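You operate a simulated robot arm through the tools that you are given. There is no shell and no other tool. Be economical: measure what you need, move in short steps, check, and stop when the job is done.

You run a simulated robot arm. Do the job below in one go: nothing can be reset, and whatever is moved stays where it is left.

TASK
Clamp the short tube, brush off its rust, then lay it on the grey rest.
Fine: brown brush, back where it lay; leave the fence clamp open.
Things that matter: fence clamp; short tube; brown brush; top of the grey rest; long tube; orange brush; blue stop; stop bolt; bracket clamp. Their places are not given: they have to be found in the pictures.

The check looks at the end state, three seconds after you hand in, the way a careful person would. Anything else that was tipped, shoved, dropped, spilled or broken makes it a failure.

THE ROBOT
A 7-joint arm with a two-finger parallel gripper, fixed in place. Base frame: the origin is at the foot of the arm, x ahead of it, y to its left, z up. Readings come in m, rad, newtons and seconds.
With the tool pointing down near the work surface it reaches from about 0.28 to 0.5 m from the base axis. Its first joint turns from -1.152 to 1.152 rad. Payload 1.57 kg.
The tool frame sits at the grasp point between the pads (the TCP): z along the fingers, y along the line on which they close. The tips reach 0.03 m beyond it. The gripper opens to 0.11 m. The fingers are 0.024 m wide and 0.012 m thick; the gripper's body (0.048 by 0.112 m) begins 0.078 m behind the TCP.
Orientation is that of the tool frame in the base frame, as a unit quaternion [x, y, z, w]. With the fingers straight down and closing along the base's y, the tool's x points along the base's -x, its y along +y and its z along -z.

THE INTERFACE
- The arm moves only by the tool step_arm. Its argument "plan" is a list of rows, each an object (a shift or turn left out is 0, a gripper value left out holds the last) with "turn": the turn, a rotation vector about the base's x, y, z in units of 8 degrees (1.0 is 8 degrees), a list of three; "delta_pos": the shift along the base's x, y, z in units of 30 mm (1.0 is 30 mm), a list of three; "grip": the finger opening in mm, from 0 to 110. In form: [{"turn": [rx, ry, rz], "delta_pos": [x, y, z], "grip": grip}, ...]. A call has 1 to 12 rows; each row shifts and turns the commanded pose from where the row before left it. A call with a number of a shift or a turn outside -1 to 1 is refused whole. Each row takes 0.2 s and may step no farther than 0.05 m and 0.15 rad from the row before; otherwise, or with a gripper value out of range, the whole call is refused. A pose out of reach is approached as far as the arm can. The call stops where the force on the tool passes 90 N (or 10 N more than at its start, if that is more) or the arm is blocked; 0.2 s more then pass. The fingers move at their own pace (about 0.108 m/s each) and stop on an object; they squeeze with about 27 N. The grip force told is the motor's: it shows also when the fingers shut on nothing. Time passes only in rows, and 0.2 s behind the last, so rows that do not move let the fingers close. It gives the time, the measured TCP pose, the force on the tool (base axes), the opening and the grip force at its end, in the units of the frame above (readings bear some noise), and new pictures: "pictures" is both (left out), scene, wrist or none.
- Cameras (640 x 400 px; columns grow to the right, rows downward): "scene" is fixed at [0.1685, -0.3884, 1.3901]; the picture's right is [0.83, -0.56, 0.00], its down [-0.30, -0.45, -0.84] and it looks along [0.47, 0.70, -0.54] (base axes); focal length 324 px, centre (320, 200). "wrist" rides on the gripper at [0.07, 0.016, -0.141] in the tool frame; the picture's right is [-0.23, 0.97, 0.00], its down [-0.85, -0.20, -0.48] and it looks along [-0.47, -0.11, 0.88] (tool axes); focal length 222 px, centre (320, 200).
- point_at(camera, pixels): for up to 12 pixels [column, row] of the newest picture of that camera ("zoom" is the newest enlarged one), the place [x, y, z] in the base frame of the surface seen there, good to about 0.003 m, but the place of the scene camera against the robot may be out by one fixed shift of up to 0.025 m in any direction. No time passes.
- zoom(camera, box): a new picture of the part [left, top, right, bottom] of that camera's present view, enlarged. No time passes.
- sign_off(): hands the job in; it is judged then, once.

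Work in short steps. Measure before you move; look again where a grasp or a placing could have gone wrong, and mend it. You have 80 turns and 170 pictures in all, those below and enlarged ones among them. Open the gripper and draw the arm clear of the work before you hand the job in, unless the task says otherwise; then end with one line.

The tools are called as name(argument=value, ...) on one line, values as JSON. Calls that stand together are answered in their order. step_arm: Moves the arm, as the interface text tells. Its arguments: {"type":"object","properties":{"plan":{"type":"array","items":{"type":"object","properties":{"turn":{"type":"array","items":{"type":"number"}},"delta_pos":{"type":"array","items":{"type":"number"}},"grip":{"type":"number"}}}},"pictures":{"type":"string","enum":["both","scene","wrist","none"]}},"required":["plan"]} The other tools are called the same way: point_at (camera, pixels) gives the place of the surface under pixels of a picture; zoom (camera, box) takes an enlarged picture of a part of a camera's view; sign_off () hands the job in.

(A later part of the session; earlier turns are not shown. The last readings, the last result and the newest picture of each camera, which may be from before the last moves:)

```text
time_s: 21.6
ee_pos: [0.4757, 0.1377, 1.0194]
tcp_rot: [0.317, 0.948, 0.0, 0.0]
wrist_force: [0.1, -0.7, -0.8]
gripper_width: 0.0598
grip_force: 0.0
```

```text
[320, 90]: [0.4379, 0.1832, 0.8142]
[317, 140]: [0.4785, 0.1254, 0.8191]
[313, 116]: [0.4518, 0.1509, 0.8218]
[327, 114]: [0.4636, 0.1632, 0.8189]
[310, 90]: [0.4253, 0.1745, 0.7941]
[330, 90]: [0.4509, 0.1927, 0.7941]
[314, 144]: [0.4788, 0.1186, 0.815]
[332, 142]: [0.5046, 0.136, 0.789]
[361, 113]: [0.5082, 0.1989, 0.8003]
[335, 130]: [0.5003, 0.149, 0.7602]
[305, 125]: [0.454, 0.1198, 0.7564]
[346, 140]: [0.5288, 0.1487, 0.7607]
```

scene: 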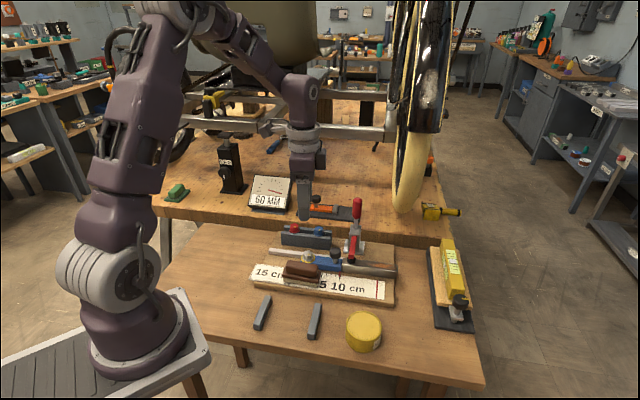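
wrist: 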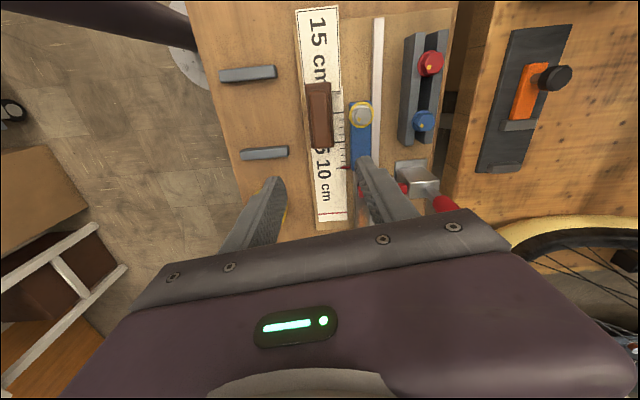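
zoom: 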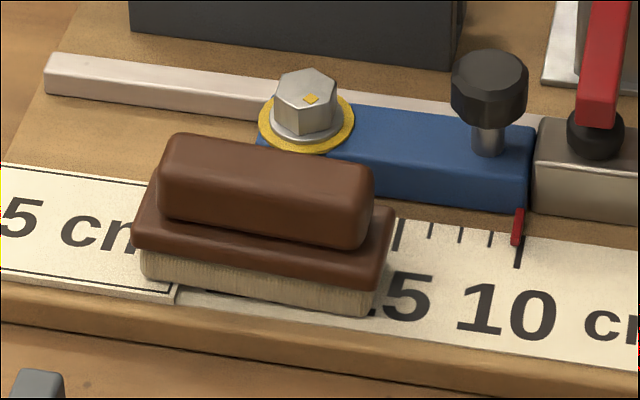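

The brush grip is centred near (0.461, 0.156), its top is at 0.821, and its long axis is parallel to the tube (about -48°). Its base plate top is at 0.794, so I hold the grip with the fingertips just above that, first going to an intermediate height to check.

step_arm(plan=[{"turn": [0, 0, -0.7], "delta_pos": [-0.25, 0.3, -0.8], "grip": 55}, {"turn": [0, 0, -0.7], "delta_pos": [-0.24, 0.3, -0.8]}, {"delta_pos": [0, 0, -1]}, {"delta_pos": [0, 0, -1]}, {"delta_pos": [0, 0, -0.6]}, {}])

zoom(camera="wrist", box=[240, 60, 440, 220])

zoom(camera="scene", box=[260, 220, 350, 300])

```text
time_s: 23.0
ee_pos: [0.4594, 0.1556, 0.8933]
tcp_rot: [0.406, 0.914, 0.001, 0.0]
wrist_force: [0.3, -1.0, -0.1]
gripper_width: 0.0548
grip_force: 0.0
```

scene: 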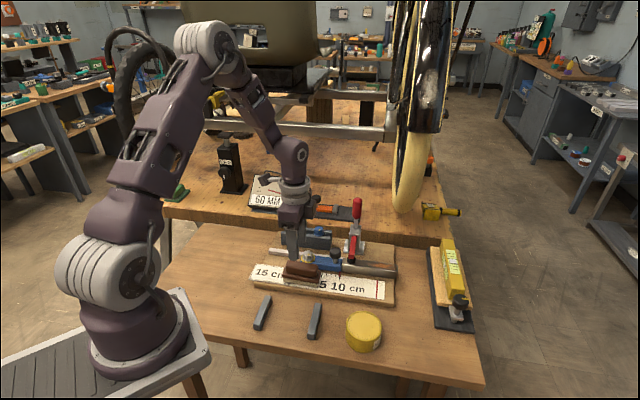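
wrist: 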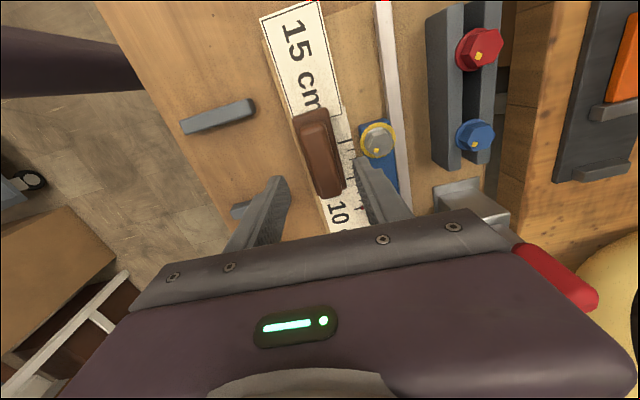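

```text
2.50 times, centred on (340, 140) of wrist
```

zoom: 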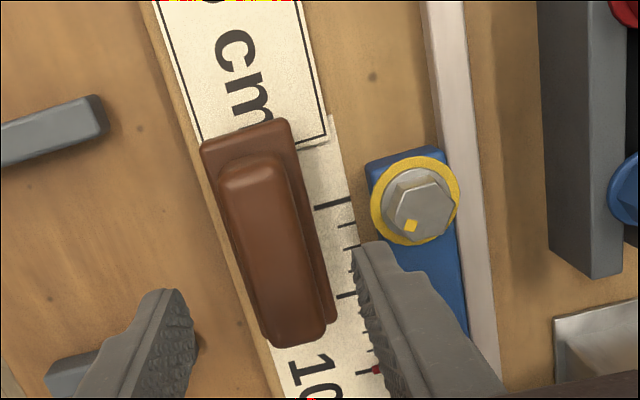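

```text
5.00 times, centred on (305, 260) of scene
```

zoom: 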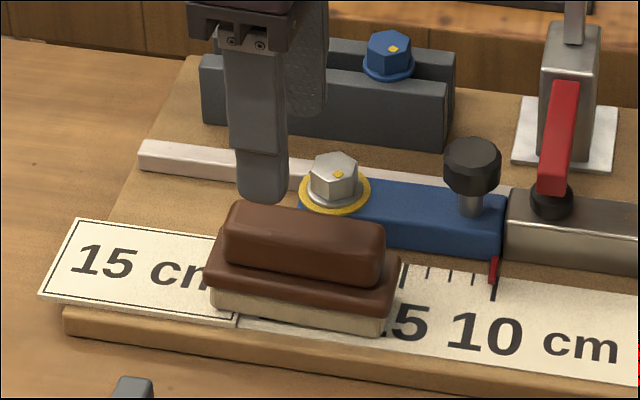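

I measure the brush grip again from this closer view to centre the fingers precisely.

point_at(camera="wrist", pixels=[[317, 120], [335, 180], [324, 145], [310, 145], [325, 185], [342, 180], [303, 120], [328, 120], [330, 150], [318, 152], [376, 140], [302, 113]])

```text
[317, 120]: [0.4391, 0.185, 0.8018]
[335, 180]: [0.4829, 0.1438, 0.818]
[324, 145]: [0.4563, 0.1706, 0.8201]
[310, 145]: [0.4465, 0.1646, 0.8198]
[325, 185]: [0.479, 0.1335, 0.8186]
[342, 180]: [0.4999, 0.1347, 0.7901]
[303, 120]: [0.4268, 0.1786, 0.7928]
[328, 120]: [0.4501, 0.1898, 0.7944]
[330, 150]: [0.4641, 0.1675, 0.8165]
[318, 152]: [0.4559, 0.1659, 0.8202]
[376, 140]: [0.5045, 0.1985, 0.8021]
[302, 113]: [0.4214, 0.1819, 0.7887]
```

Refined grip centre is about (0.4615, 0.158). I shift slightly, descend to z ≈ 0.827, and close gently.

step_arm(plan=[{"delta_pos": [0.05, 0.07, -0.8]}, {"delta_pos": [0, 0, -0.8]}, {"delta_pos": [0, 0, -0.6]}, {}], pictures="none")

zoom(camera="scene", box=[260, 220, 350, 300])

zoom(camera="wrist", box=[240, 60, 440, 220])

```text
time_s: 24.0
ee_pos: [0.4616, 0.1571, 0.83]
tcp_rot: [0.407, 0.913, 0.0, 0.0]
wrist_force: [-0.1, -0.7, 0.3]
gripper_width: 0.055
grip_force: 0.1
```

```text
5.00 times, centred on (305, 260) of scene
```

zoom: 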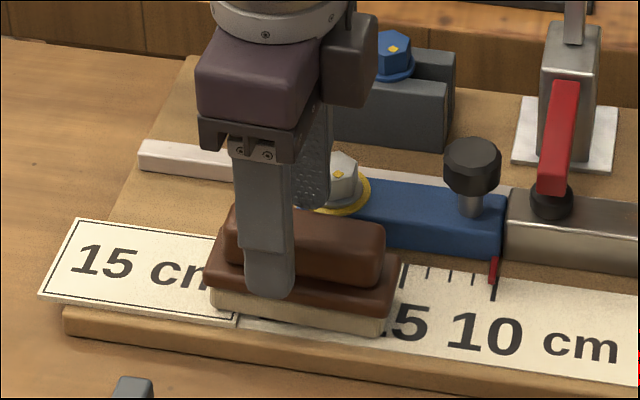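

```text
2.50 times, centred on (340, 140) of wrist
```

zoom: 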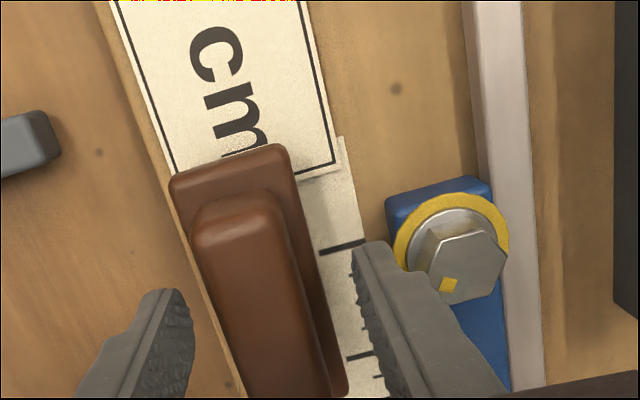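

In the scene, the finger at (268,280) sits about 1–1.5 cm short of the brush middle, so I shift along the brush by 13 mm and close.

step_arm(plan=[{"delta_pos": [0.29, -0.32, -0.03]}, {"grip": 20}, {}, {}, {}])

zoom(camera="scene", box=[260, 220, 350, 300])

```text
time_s: 25.2
ee_pos: [0.4696, 0.1494, 0.8272]
tcp_rot: [0.406, 0.914, 0.0, 0.0]
wrist_force: [-0.1, -0.2, 2.6]
gripper_width: 0.0272
grip_force: 27.1
```

scene: 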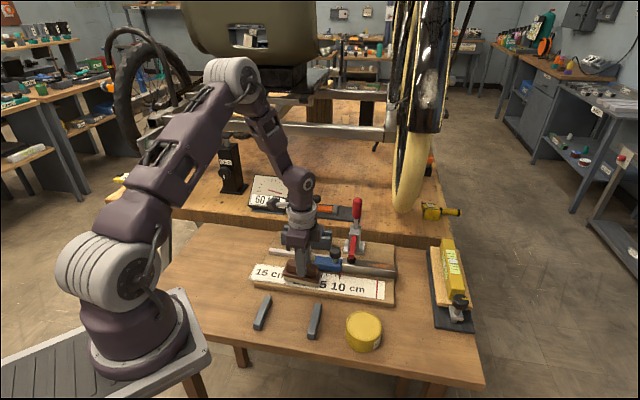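
wrist: 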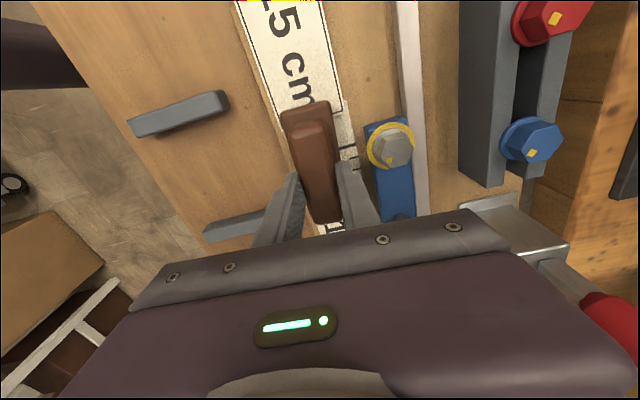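

```text
5.00 times, centred on (305, 260) of scene
```

zoom: 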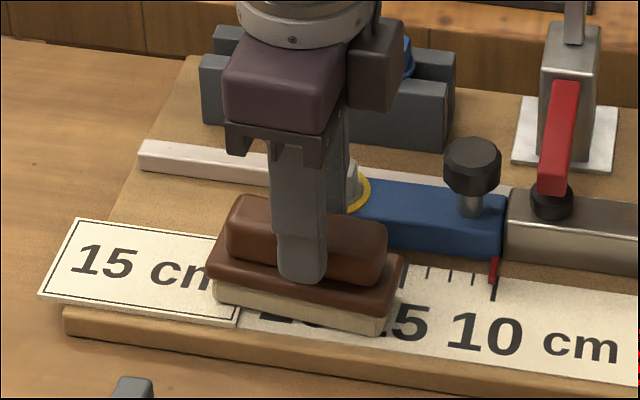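

The brush is held squarely (rest pose TCP 0.4696, 0.1494, 0.827). I lift it and measure the rust patch and tube ends from the scene.

step_arm(plan=[{"delta_pos": [0, 0, 0.8]}, {"delta_pos": [0, 0, 0.9]}, {"delta_pos": [0, 0, 0.9]}, {"delta_pos": [0, 0, 0.8]}, {}])

zoom(camera="scene", box=[330, 240, 410, 290])

point_at(camera="scene", pixels=[[372, 264], [380, 266], [388, 267], [394, 268], [345, 261], [396, 274], [300, 257], [330, 251], [354, 235], [315, 318], [262, 308]])

```text
time_s: 26.4
ee_pos: [0.471, 0.1483, 0.9308]
tcp_rot: [0.406, 0.914, 0.0, 0.0]
wrist_force: [-0.8, -0.5, -1.0]
gripper_width: 0.0272
grip_force: 27.3
```

scene: 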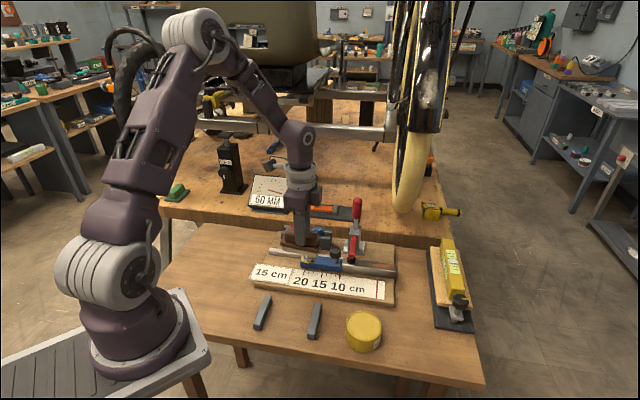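
wrist: 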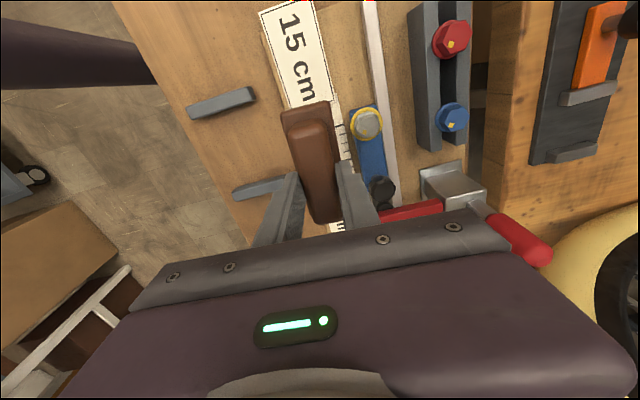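

```text
8.00 times, centred on (370, 265) of scene
```

zoom: 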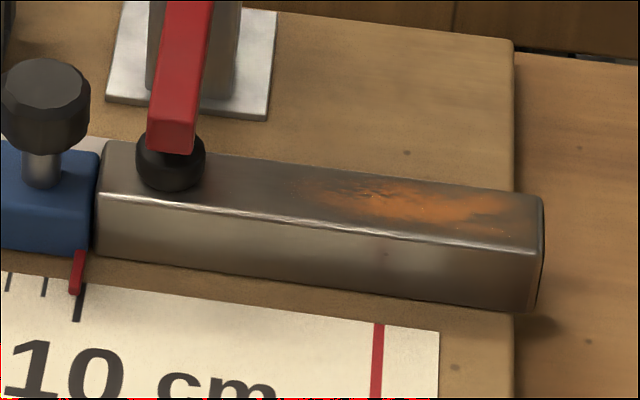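

```text
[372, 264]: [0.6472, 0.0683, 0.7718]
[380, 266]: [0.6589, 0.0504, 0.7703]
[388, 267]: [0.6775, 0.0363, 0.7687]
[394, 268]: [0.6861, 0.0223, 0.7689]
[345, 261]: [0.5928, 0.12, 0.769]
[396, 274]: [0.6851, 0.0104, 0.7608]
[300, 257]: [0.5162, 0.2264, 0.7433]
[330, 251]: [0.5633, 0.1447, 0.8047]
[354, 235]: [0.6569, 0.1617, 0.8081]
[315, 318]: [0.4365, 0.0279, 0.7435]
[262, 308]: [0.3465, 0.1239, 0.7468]
```

Rust runs from about (0.633, 0.083) to (0.675, 0.034) on the tube top at z ≈ 0.787. I check the handle top so the camera housing clears it.

point_at(camera="scene", pixels=[[357, 199], [357, 215], [355, 230], [352, 250], [351, 259]])

step_arm(plan=[{"delta_pos": [0.5, -0.5, 0.5]}, {"delta_pos": [0.8, -0.5, 0.5]}, {"delta_pos": [1, -0.5, 0]}, {"delta_pos": [1, -0.5, 0]}, {"delta_pos": [1, -0.4, 0]}, {"delta_pos": [1, -0.3, 0]}, {}])

```text
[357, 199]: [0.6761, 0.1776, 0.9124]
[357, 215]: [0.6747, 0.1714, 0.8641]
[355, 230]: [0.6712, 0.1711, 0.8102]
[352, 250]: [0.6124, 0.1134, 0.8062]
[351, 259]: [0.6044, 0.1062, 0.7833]
```

```text
time_s: 28.0
ee_pos: [0.6313, 0.0696, 0.9582]
tcp_rot: [0.407, 0.914, 0.0, 0.0]
wrist_force: [-0.6, 0.4, -1.1]
gripper_width: 0.0274
grip_force: 27.3
```

scene: 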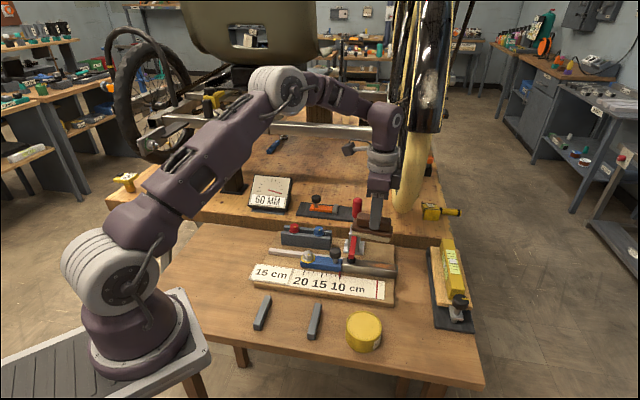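
wrist: 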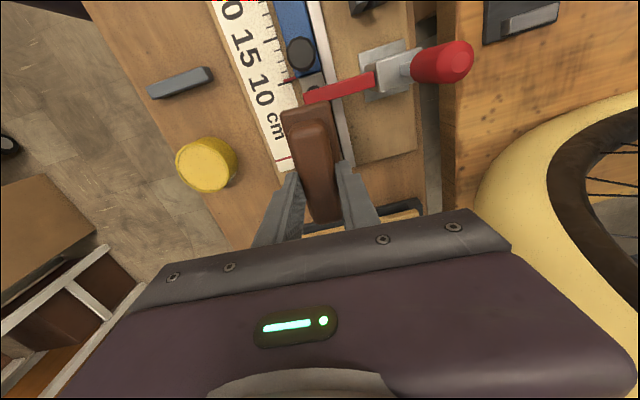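

The brush hangs clear in front of the clamp pad, with the wheel about 4–5 cm away. I centre it over the rust at (0.647, 0.062) and descend to just above the tube.

step_arm(plan=[{"delta_pos": [0.52, -0.24, 0]}, {"delta_pos": [0, 0, -1]}, {"delta_pos": [0, 0, -1]}, {"delta_pos": [0, 0, -0.95]}, {}])

zoom(camera="scene", box=[330, 200, 430, 290])

```text
time_s: 29.2
ee_pos: [0.6452, 0.0603, 0.8695]
tcp_rot: [0.407, 0.914, 0.001, 0.0]
wrist_force: [0.3, 0.0, -0.3]
gripper_width: 0.0275
grip_force: 27.2
```

scene: 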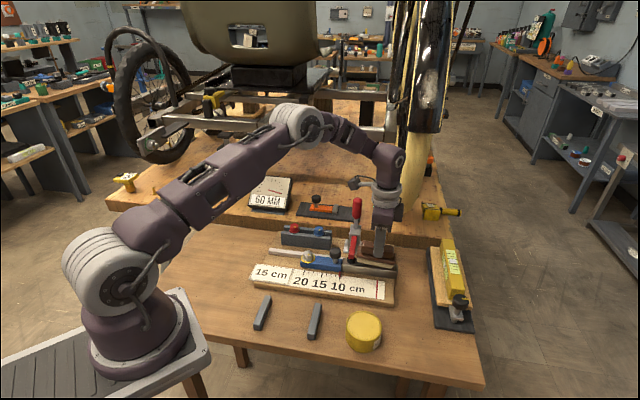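
wrist: 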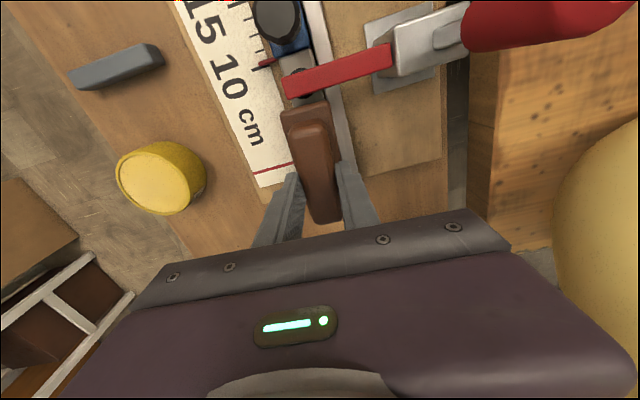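

```text
4.44 times, centred on (380, 245) of scene
```

zoom: 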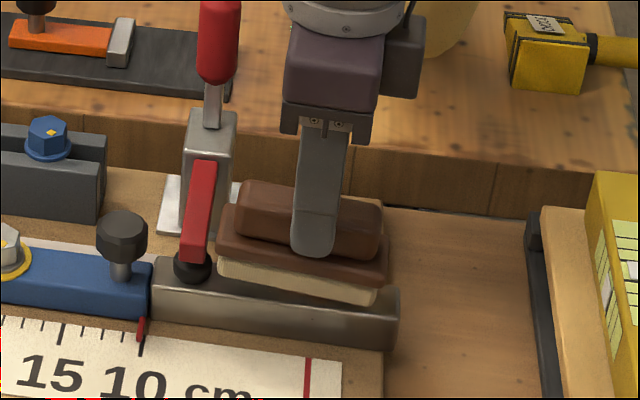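

The brush is above the rust and close to the tube. I lower in small steps until the bristles press.

step_arm(plan=[{"delta_pos": [0, 0, -0.3]}, {"delta_pos": [0, 0, -0.3]}, {}], pictures="none")

zoom(camera="scene", box=[330, 200, 430, 290])

```text
time_s: 30.0
ee_pos: [0.646, 0.061, 0.8527]
tcp_rot: [0.406, 0.914, 0.001, 0.002]
wrist_force: [0.4, 2.9, 21.2]
gripper_width: 0.0271
grip_force: 27.4
```

```text
4.44 times, centred on (380, 245) of scene
```

zoom: 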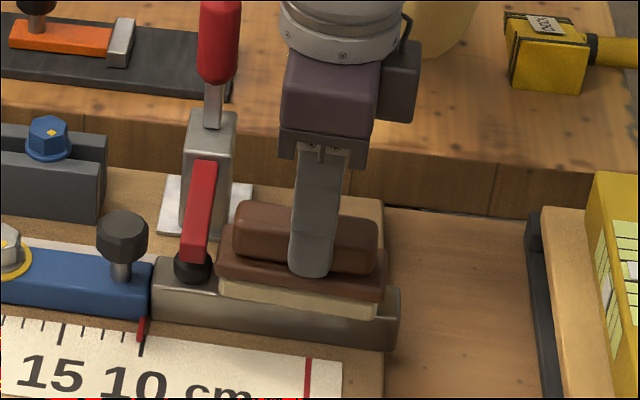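

The bristles press with about 21 N. I ease slightly and stroke along the tube away from the pad and back several times.

step_arm(plan=[{"delta_pos": [0, 0, 0.03]}, {"delta_pos": [0.25, -0.28, 0]}, {"delta_pos": [0.25, -0.28, 0]}, {"delta_pos": [-0.25, 0.28, 0]}, {"delta_pos": [-0.25, 0.28, 0]}, {"delta_pos": [0.25, -0.28, 0]}, {"delta_pos": [0.25, -0.28, 0]}, {"delta_pos": [-0.25, 0.28, 0]}, {"delta_pos": [-0.25, 0.28, 0]}, {}], pictures="none")

zoom(camera="scene", box=[330, 200, 430, 290])

```text
time_s: 32.2
ee_pos: [0.645, 0.0609, 0.8538]
tcp_rot: [0.407, 0.914, 0.0, 0.0]
wrist_force: [2.7, 0.0, 6.3]
gripper_width: 0.0272
grip_force: 27.2
```

```text
4.44 times, centred on (380, 245) of scene
```

zoom: 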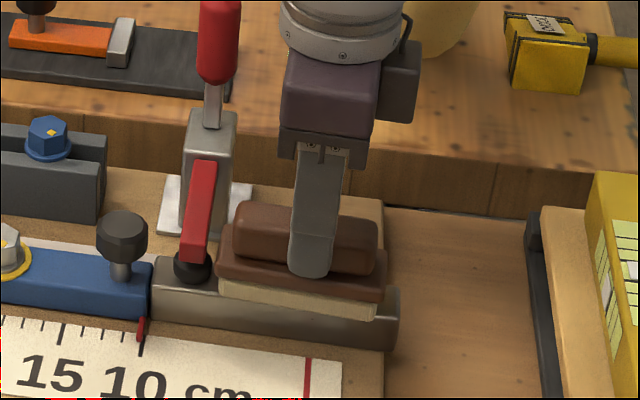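

Contact held at about 6 N with the brush steady in the grip. I make more strokes, then lift to inspect the rust.

step_arm(plan=[{"delta_pos": [0.25, -0.28, -0.03]}, {"delta_pos": [0.25, -0.28, 0]}, {"delta_pos": [-0.25, 0.28, 0]}, {"delta_pos": [-0.25, 0.28, 0]}, {"delta_pos": [0.25, -0.28, 0]}, {"delta_pos": [0.25, -0.28, 0]}, {"delta_pos": [-0.25, 0.28, 0]}, {"delta_pos": [-0.25, 0.28, 0]}, {"delta_pos": [0, 0, 0.7]}, {"delta_pos": [0, 0, 1]}, {"delta_pos": [0, 0, 1]}, {}])

zoom(camera="scene", box=[330, 220, 410, 290])

```text
time_s: 34.8
ee_pos: [0.6446, 0.0587, 0.9351]
tcp_rot: [0.407, 0.914, 0.0, 0.001]
wrist_force: [-0.1, -0.4, -1.5]
gripper_width: 0.027
grip_force: 26.9
```

scene: 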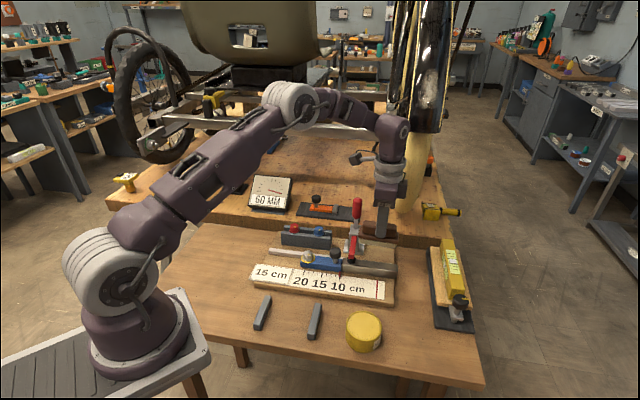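
wrist: 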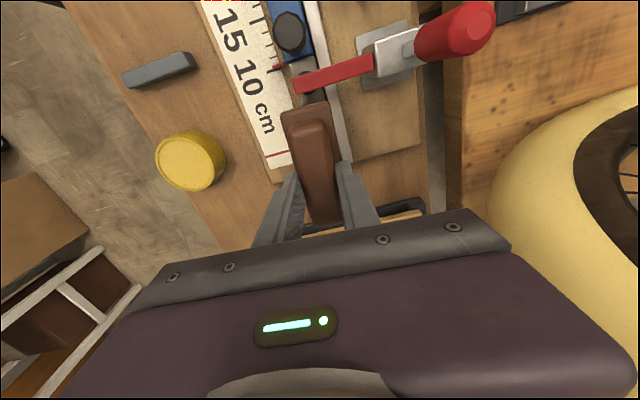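

```text
5.71 times, centred on (370, 255) of scene
```

zoom: 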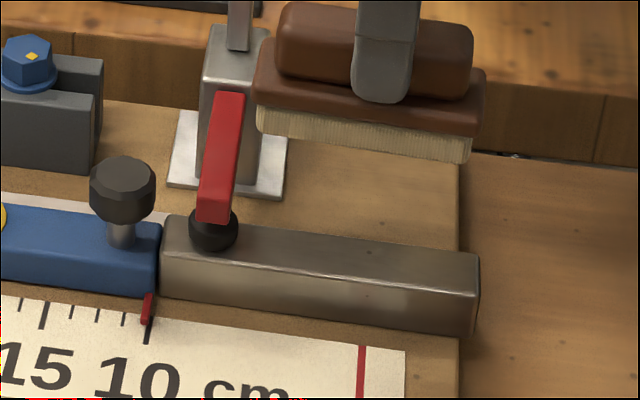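

The tube top is clean bright steel now. I carry the brush back above its resting spot.

step_arm(plan=[{"delta_pos": [-1, 0.2, 0.7]}, {"delta_pos": [-1, 0.4, 0]}, {"delta_pos": [-1, 0.5, 0]}, {"delta_pos": [-1, 0.6, 0]}, {"delta_pos": [-1, 0.7, 0]}, {"delta_pos": [-0.83, 0.62, 0]}, {"delta_pos": [0, 0, -1]}, {"delta_pos": [0, 0, -1]}, {"delta_pos": [0, 0, -1]}, {}])

zoom(camera="scene", box=[260, 220, 350, 300])

```text
time_s: 37.0
ee_pos: [0.471, 0.1508, 0.8638]
tcp_rot: [0.407, 0.913, 0.0, 0.0]
wrist_force: [0.4, -0.4, 0.0]
gripper_width: 0.0271
grip_force: 27.5
```

scene: 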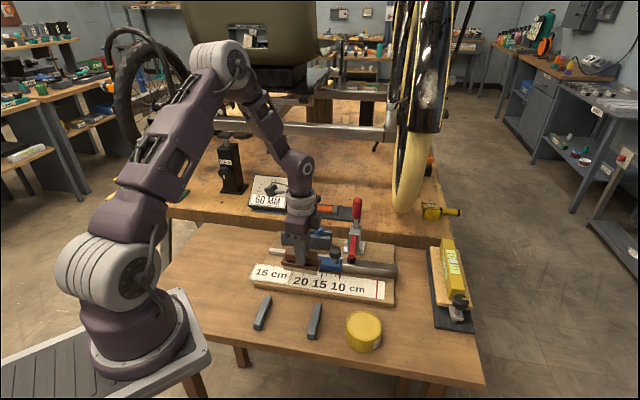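
wrist: 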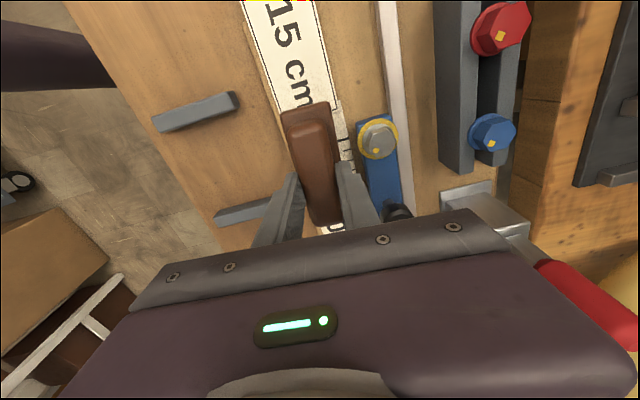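

```text
5.00 times, centred on (305, 260) of scene
```

zoom: 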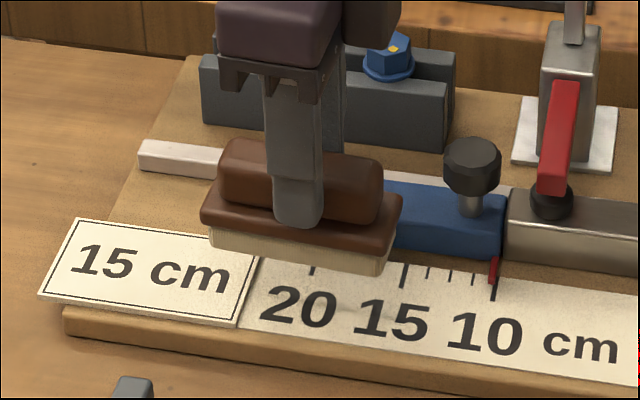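

The brush is over its spot, so I lower it to the original height with a 1.4 mm correction.

step_arm(plan=[{"delta_pos": [-0.04, -0.04, -0.6]}, {"delta_pos": [0, 0, -0.4]}, {"delta_pos": [0, 0, -0.18]}, {}], pictures="none")

zoom(camera="scene", box=[260, 220, 350, 300])

```text
time_s: 38.0
ee_pos: [0.4703, 0.1495, 0.8286]
tcp_rot: [0.407, 0.914, 0.0, 0.0]
wrist_force: [0.1, 0.5, -0.3]
gripper_width: 0.027
grip_force: 27.1
```

```text
5.00 times, centred on (305, 260) of scene
```

zoom: 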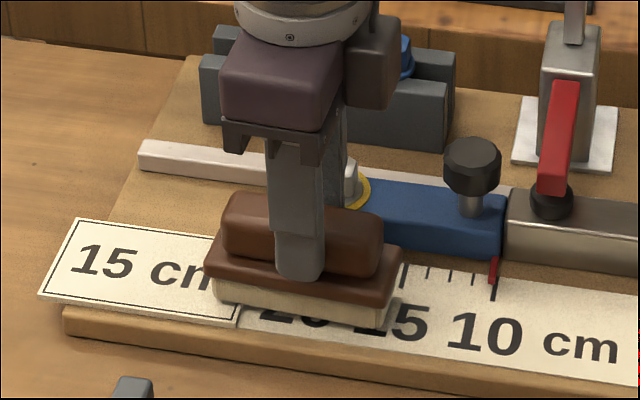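

There is no contact force yet, so the brush likely slid up in the grip while pressing. I lower by small steps until it touches.

step_arm(plan=[{"delta_pos": [-0.01, -0.01, -0.06]}, {"delta_pos": [0, 0, -0.04]}, {}], pictures="none")

zoom(camera="scene", box=[260, 220, 350, 300])

```text
time_s: 38.8
ee_pos: [0.4694, 0.1489, 0.8258]
tcp_rot: [0.407, 0.914, 0.001, 0.002]
wrist_force: [0.6, 0.5, 17.5]
gripper_width: 0.0271
grip_force: 26.6
```

```text
5.00 times, centred on (305, 260) of scene
```

zoom: 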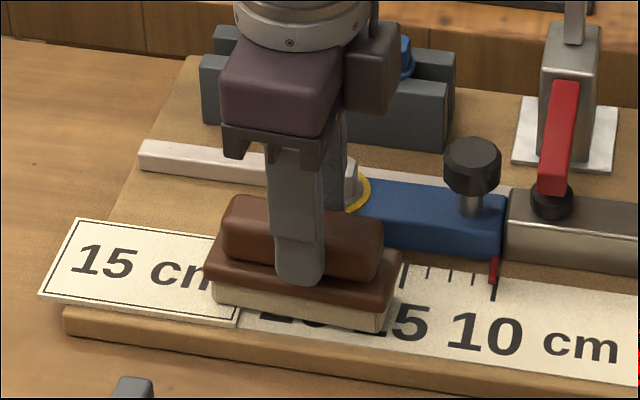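

Contact is made and the brush matches its earlier outline. I ease 1 mm, release and rise.

step_arm(plan=[{"delta_pos": [0, 0, 0.03]}, {"grip": 55}, {}, {"delta_pos": [0, 0, 0.8]}, {"delta_pos": [0, 0, 1]}, {"delta_pos": [0, 0, 1]}, {"delta_pos": [0, 0, 1]}, {"delta_pos": [0, 0, 1]}, {}])

zoom(camera="scene", box=[270, 240, 350, 300])

```text
time_s: 40.8
ee_pos: [0.4687, 0.148, 0.9731]
tcp_rot: [0.407, 0.914, 0.001, 0.0]
wrist_force: [-0.2, -0.2, -0.6]
gripper_width: 0.0551
grip_force: 0.0
```

scene: 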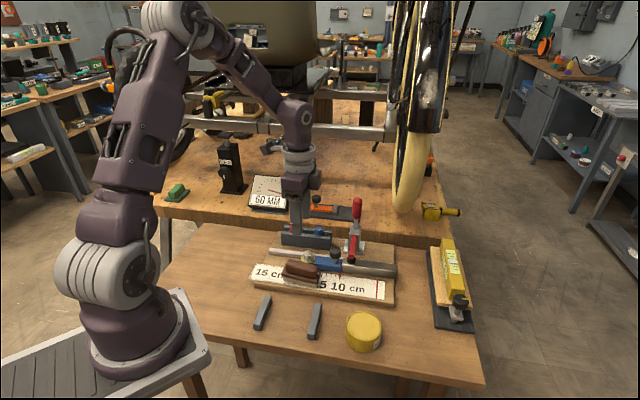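
wrist: 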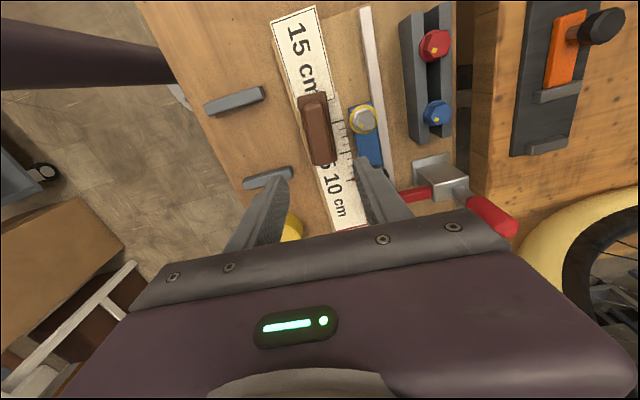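

```text
6.67 times, centred on (310, 270) of scene
```

zoom: 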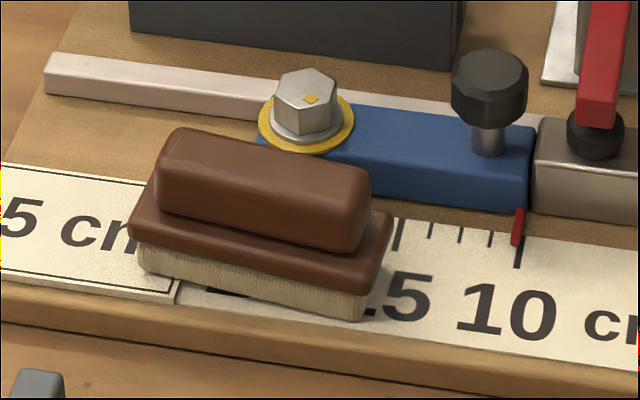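

The brush is back within a few millimetres and 2–3°. Now I return to the handle pose I retreated from: first lift and turn +91°.

step_arm(plan=[{"turn": [0, 0, 1], "delta_pos": [0, 0, 0.8]}, {"turn": [0, 0, 1], "delta_pos": [0, 0, 0.77]}, {"turn": [0, 0, 1], "delta_pos": [0.5, -0.2, 0]}, {"turn": [0, 0, 1], "delta_pos": [0.5, -0.2, 0]}, {"turn": [0, 0, 1], "delta_pos": [0.5, -0.2, 0]}, {"turn": [0, 0, 1], "delta_pos": [0.5, -0.2, 0]}, {"turn": [0, 0, 1], "delta_pos": [0.5, -0.2, 0]}, {"turn": [0, 0, 1], "delta_pos": [0.5, -0.2, 0]}, {"turn": [0, 0, 1], "delta_pos": [0.5, -0.1, 0]}, {"turn": [0, 0, 1], "delta_pos": [0.5, -0.1, 0]}, {"turn": [0, 0, 1], "delta_pos": [0.14, 0, 0]}, {"turn": [0, 0, 0.41]}], pictures="none")

step_arm(plan=[{"turn": [0.69, -0.72, 0]}, {"turn": [0.69, -0.72, 0]}, {"turn": [0.69, -0.72, 0]}, {"turn": [0.69, -0.72, 0]}, {"turn": [0.28, -0.29, 0]}, {}])

```text
time_s: 43.4
ee_pos: [0.5929, 0.1061, 1.0175]
tcp_rot: [-0.37, 0.929, 0.0, 0.0]
wrist_force: [0.0, 0.1, 0.7]
gripper_width: 0.0551
grip_force: 0.2
```

```text
time_s: 44.8
ee_pos: [0.5932, 0.1066, 1.0181]
tcp_rot: [-0.352, 0.886, 0.113, 0.28]
wrist_force: [0.0, 0.0, 0.3]
gripper_width: 0.055
grip_force: 0.1
```

scene: 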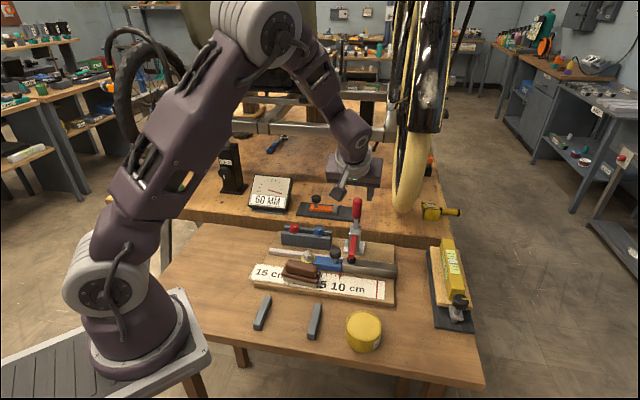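
wrist: 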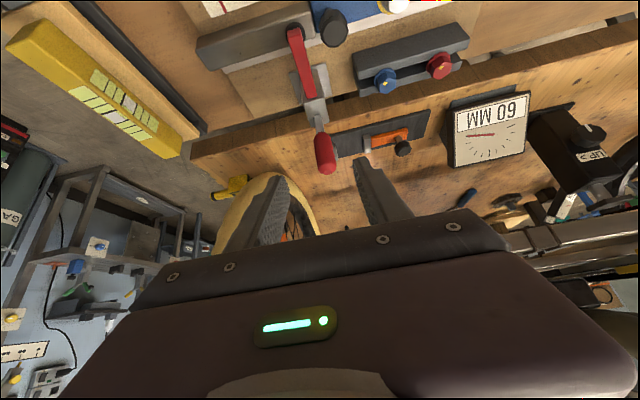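

The pose is recovered. I measure the handle, visible at (320,135)–(330,172).

point_at(camera="wrist", pixels=[[321, 140], [324, 152], [328, 168], [318, 122], [314, 108], [334, 168], [318, 160], [295, 35]])

```text
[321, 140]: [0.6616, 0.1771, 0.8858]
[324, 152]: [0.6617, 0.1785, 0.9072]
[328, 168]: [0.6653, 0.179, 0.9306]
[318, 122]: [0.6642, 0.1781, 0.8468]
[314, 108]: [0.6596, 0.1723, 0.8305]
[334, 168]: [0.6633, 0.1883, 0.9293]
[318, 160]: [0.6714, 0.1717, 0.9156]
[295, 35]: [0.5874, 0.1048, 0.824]
```

The handle stands upright, with its axis near (0.667, 0.183) and z from 0.86 to 0.935. I advance to put the TCP on it at z ≈ 0.905 and grip.

step_arm(plan=[{"delta_pos": [0.27, 0.48, 0.37]}, {"delta_pos": [0.424, 0.394, -0.828]}, {"delta_pos": [0.424, 0.394, -0.828]}, {"delta_pos": [0.424, 0.394, -0.828]}, {"delta_pos": [0.424, 0.394, -0.828]}, {"delta_pos": [0.424, 0.394, -0.828]}, {"grip": 15}, {}, {}])

zoom(camera="scene", box=[310, 170, 410, 280])

```text
time_s: 46.8
ee_pos: [0.6644, 0.1804, 0.9049]
tcp_rot: [-0.35, 0.886, 0.113, 0.281]
wrist_force: [13.2, -11.1, -5.6]
gripper_width: 0.03
grip_force: 8.6
```

scene: 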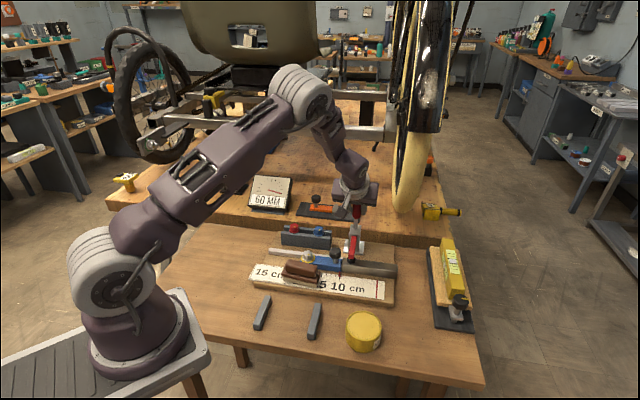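
wrist: 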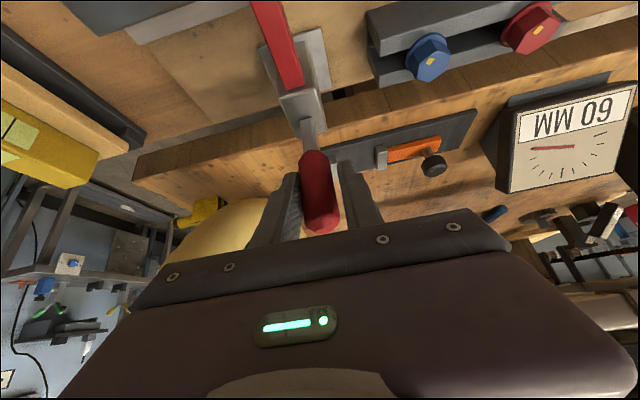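

```text
3.64 times, centred on (360, 225) of scene
```

zoom: 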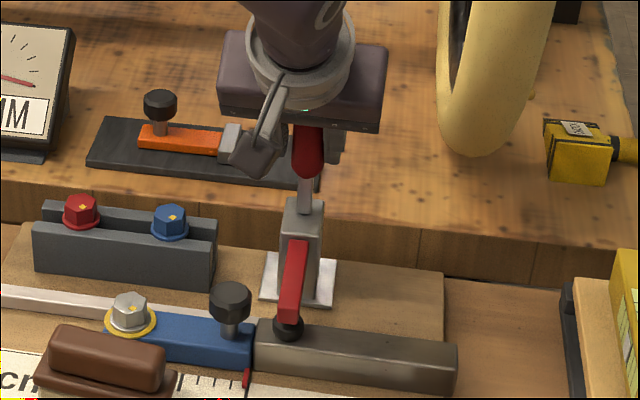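

One finger leads, so I centre by a few millimetres and start pulling the handle outward along the arc.

step_arm(plan=[{"delta_pos": [0.11, -0.11, 0]}, {}, {"delta_pos": [0.18, 0.17, 0]}, {"delta_pos": [0.18, 0.17, -0.02]}, {"delta_pos": [0.18, 0.17, -0.04]}, {}], pictures="none")

zoom(camera="scene", box=[310, 170, 410, 280])

```text
time_s: 48.2
ee_pos: [0.6814, 0.1951, 0.9011]
tcp_rot: [-0.353, 0.886, 0.115, 0.277]
wrist_force: [-20.5, -4.1, -14.0]
gripper_width: 0.0255
grip_force: 36.7
```

```text
3.64 times, centred on (360, 225) of scene
```

zoom: 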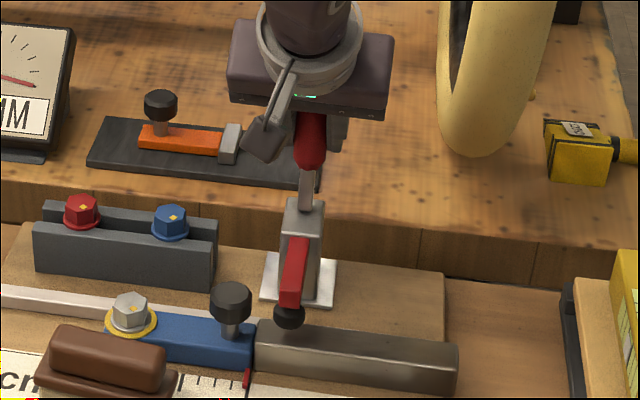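

The lock released easily and the pad is rising. I follow the arc back to the original open handle position.

step_arm(plan=[{"delta_pos": [0.19, 0.257, -0.133]}, {"delta_pos": [0.23, 0.217, -0.133]}, {"delta_pos": [0.225, 0.213, -0.24]}, {"delta_pos": [0.225, 0.213, -0.24]}, {"delta_pos": [0.173, 0.163, -0.31]}, {"delta_pos": [0.15, 0.14, -0.28]}, {}], pictures="none")

zoom(camera="scene", box=[310, 170, 410, 280])

```text
time_s: 49.8
ee_pos: [0.7197, 0.2282, 0.8641]
tcp_rot: [-0.352, 0.886, 0.114, 0.28]
wrist_force: [-6.7, 17.2, 6.0]
gripper_width: 0.0303
grip_force: 8.9
```

```text
3.64 times, centred on (360, 225) of scene
```

zoom: 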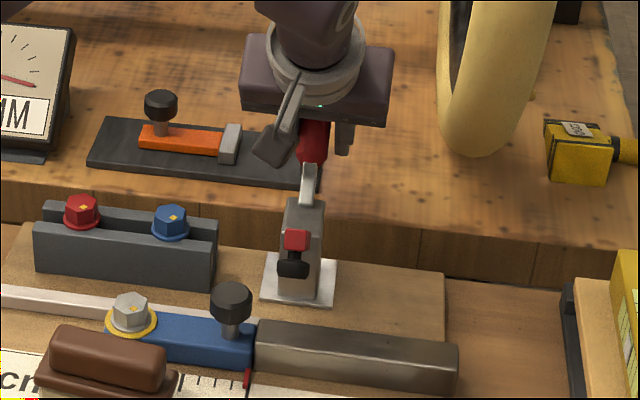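

The arm is back up at its original open attitude. I give a slight further push, release, and back out.

step_arm(plan=[{"delta_pos": [0.05, 0.05, -0.12]}, {"grip": 60}, {}, {"delta_pos": [-0.42, -0.39, 0.82]}, {"delta_pos": [-0.42, -0.39, 0.82]}, {"delta_pos": [-0.42, -0.39, 0.82]}, {"delta_pos": [-0.42, -0.39, 0.82]}, {"delta_pos": [-0.42, -0.39, 0.82]}, {"delta_pos": [-0.42, -0.39, 0.82]}, {}])

zoom(camera="scene", box=[310, 170, 410, 280])

```text
time_s: 52.0
ee_pos: [0.6463, 0.1597, 1.0077]
tcp_rot: [-0.352, 0.886, 0.115, 0.279]
wrist_force: [0.6, -0.4, 0.8]
gripper_width: 0.0602
grip_force: 0.0
```

scene: 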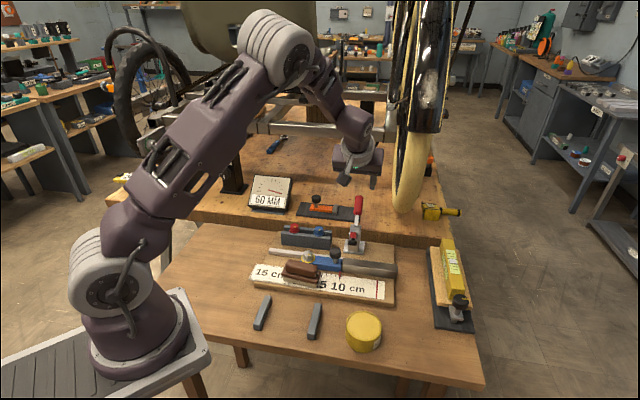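
wrist: 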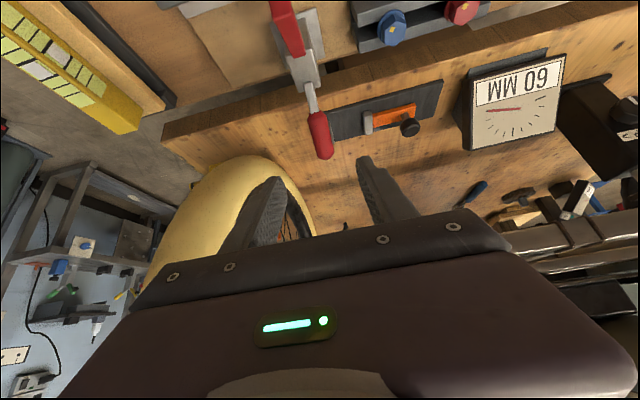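

```text
3.64 times, centred on (360, 225) of scene
```

zoom: 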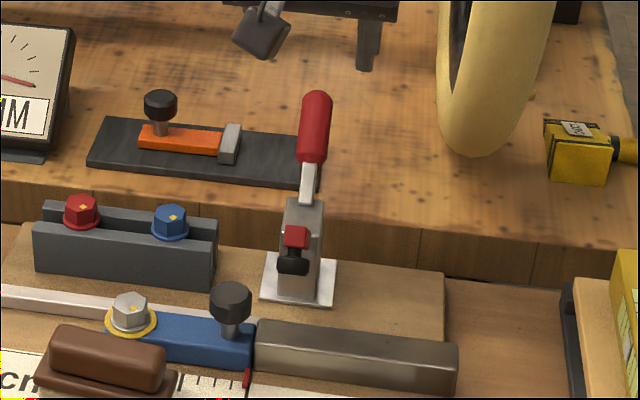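

The clamp is open as at the start. I untilt and turn to the tube's direction, -48°, while moving back to a viewing spot.

step_arm(plan=[{"turn": [-0.69, 0.72, 0], "delta_pos": [-0.6, -0.4, 0]}, {"turn": [-0.69, 0.72, 0], "delta_pos": [-0.6, -0.4, 0]}, {"turn": [-0.69, 0.72, 0], "delta_pos": [-0.6, -0.4, 0]}, {"turn": [-0.69, 0.72, 0], "delta_pos": [-0.6, -0.4, 0]}, {"turn": [-0.28, 0.29, 0], "delta_pos": [-0.5, -0.4, 0]}, {}], pictures="none")

step_arm(plan=[{"turn": [0, 0, -1]}, {"turn": [0, 0, -1]}, {"turn": [0, 0, -1]}, {"turn": [0, 0, -1]}, {"turn": [0, 0, -1]}, {"turn": [0, 0, -1]}, {"turn": [0, 0, -1]}, {"turn": [0, 0, -1]}, {"turn": [0, 0, -1]}, {"turn": [0, 0, -1]}, {"turn": [0, 0, -1]}, {"turn": [0, 0, -0.4]}])

zoom(camera="wrist", box=[180, 0, 440, 210])

```text
time_s: 53.4
ee_pos: [0.5596, 0.0989, 1.0074]
tcp_rot: [-0.369, 0.93, 0.0, 0.0]
wrist_force: [0.4, 0.5, -0.8]
gripper_width: 0.0597
grip_force: 0.2
```

```text
time_s: 56.0
ee_pos: [0.5582, 0.0987, 1.007]
tcp_rot: [0.407, 0.914, 0.0, 0.0]
wrist_force: [0.0, -0.3, -0.4]
gripper_width: 0.0601
grip_force: 0.0
```

scene: 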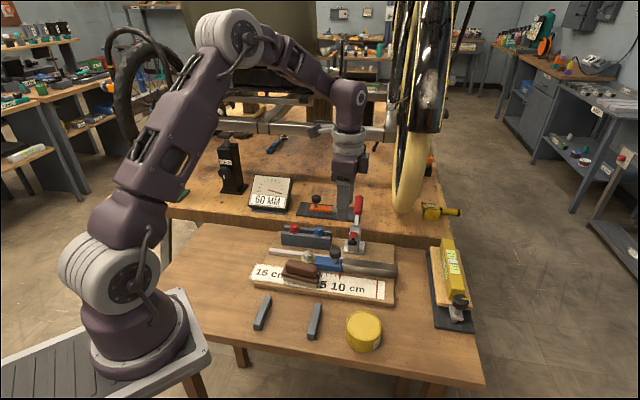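
wrist: 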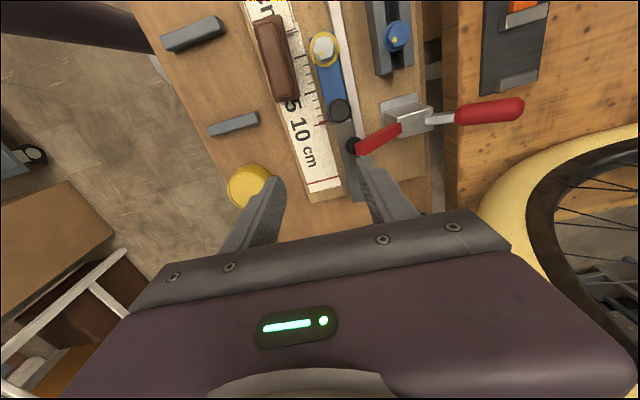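

```text
1.90 times, centred on (310, 105) of wrist
```

zoom: 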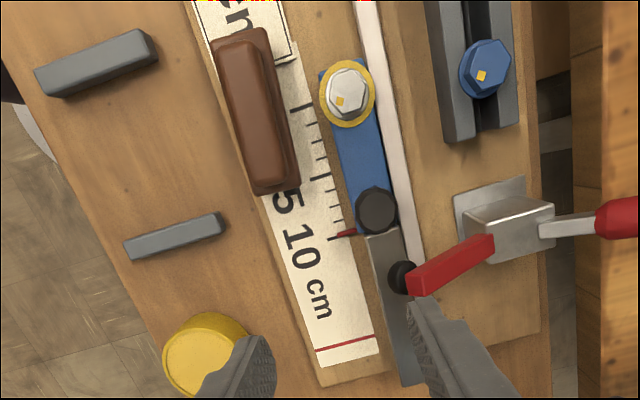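

I measure the tube edges, fence top, and both grey bars from this view.

point_at(camera="wrist", pixels=[[344, 135], [339, 130], [351, 165], [346, 170], [355, 196], [362, 180], [358, 110], [195, 34], [234, 124], [167, 43], [214, 131], [256, 118]])

zoom(camera="wrist", box=[320, 100, 420, 210])

```text
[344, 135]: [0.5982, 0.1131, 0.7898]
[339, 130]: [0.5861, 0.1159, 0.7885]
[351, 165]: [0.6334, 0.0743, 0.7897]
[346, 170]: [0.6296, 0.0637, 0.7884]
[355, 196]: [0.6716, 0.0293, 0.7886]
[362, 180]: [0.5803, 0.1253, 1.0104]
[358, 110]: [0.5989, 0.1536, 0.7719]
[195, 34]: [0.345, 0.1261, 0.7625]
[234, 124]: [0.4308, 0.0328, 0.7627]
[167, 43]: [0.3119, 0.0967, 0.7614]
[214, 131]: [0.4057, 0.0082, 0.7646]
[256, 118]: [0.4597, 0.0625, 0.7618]
```

```text
3.64 times, centred on (370, 155) of wrist
```

zoom: 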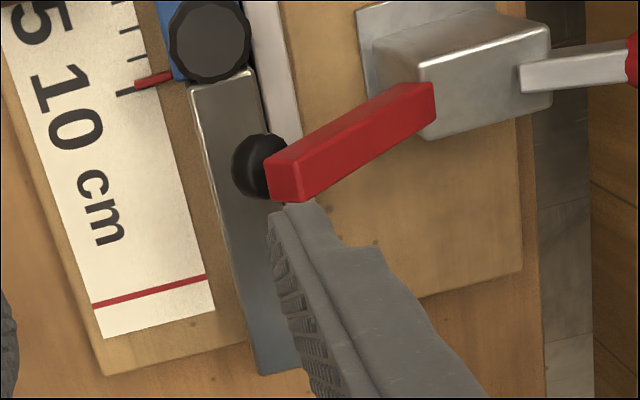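

Bar A is centred at (0.433, 0.035) and bar B at (0.341, 0.126), tops ≈ 0.763. The tube centre is (0.633, 0.075), its top 0.789, and the fence top 0.772. I move over the tube slightly past its middle, (0.641, 0.066), and descend partway, watching the camera's clearance to the clamp arm.

step_arm(plan=[{"turn": [0, 0, 0.1], "delta_pos": [0.9, -0.35, 0]}, {"delta_pos": [0.95, -0.37, 0]}, {"delta_pos": [0.91, -0.36, 0]}, {"delta_pos": [0, 0, -1]}, {"delta_pos": [0, 0, -1]}, {"delta_pos": [0, 0, -1]}, {"delta_pos": [0, 0, -1]}, {}])

zoom(camera="scene", box=[320, 180, 430, 290])

```text
time_s: 57.8
ee_pos: [0.6408, 0.0677, 0.8867]
tcp_rot: [0.4, 0.917, 0.0, 0.0]
wrist_force: [0.2, -0.2, 0.1]
gripper_width: 0.06
grip_force: 0.0
```

scene: 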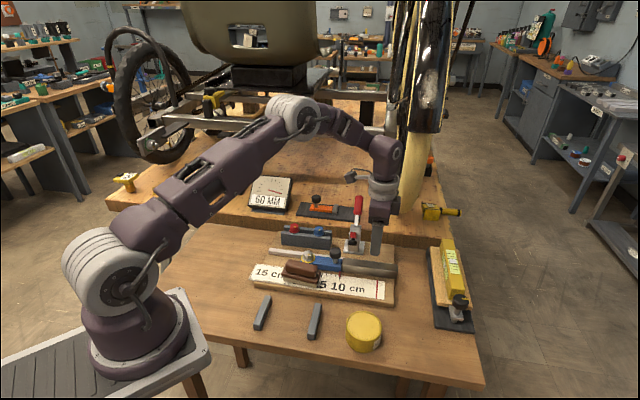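
wrist: 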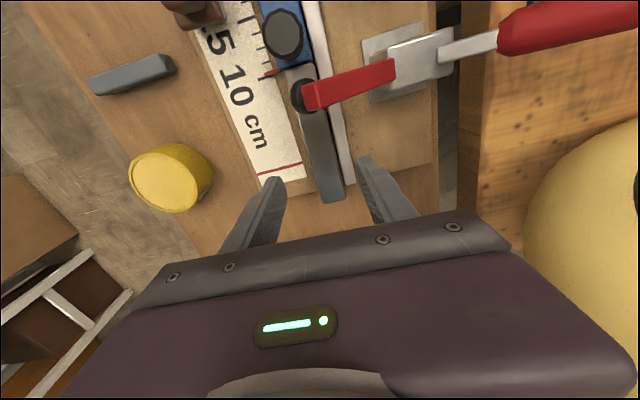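

```text
3.64 times, centred on (375, 235) of scene
```

zoom: 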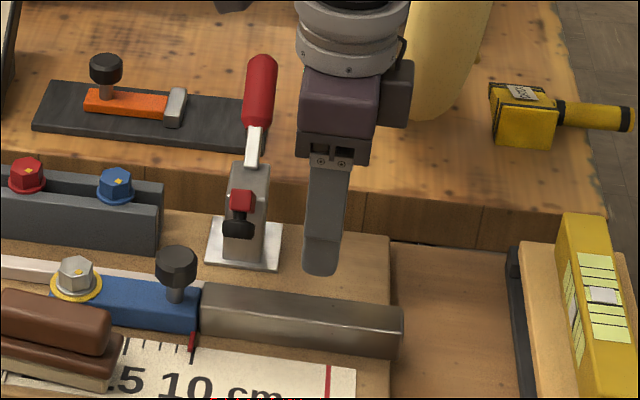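

The camera sits well above the clamp. I check the tube's lateral position once more from here.

point_at(camera="wrist", pixels=[[316, 150], [325, 150], [309, 150], [333, 195], [322, 170], [337, 150], [341, 170]])

```text
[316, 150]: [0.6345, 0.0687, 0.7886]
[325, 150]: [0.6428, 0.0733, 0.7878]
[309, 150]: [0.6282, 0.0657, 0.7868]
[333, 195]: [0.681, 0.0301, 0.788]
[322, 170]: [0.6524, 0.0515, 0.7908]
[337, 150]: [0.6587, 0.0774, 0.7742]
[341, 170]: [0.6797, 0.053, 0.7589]
```

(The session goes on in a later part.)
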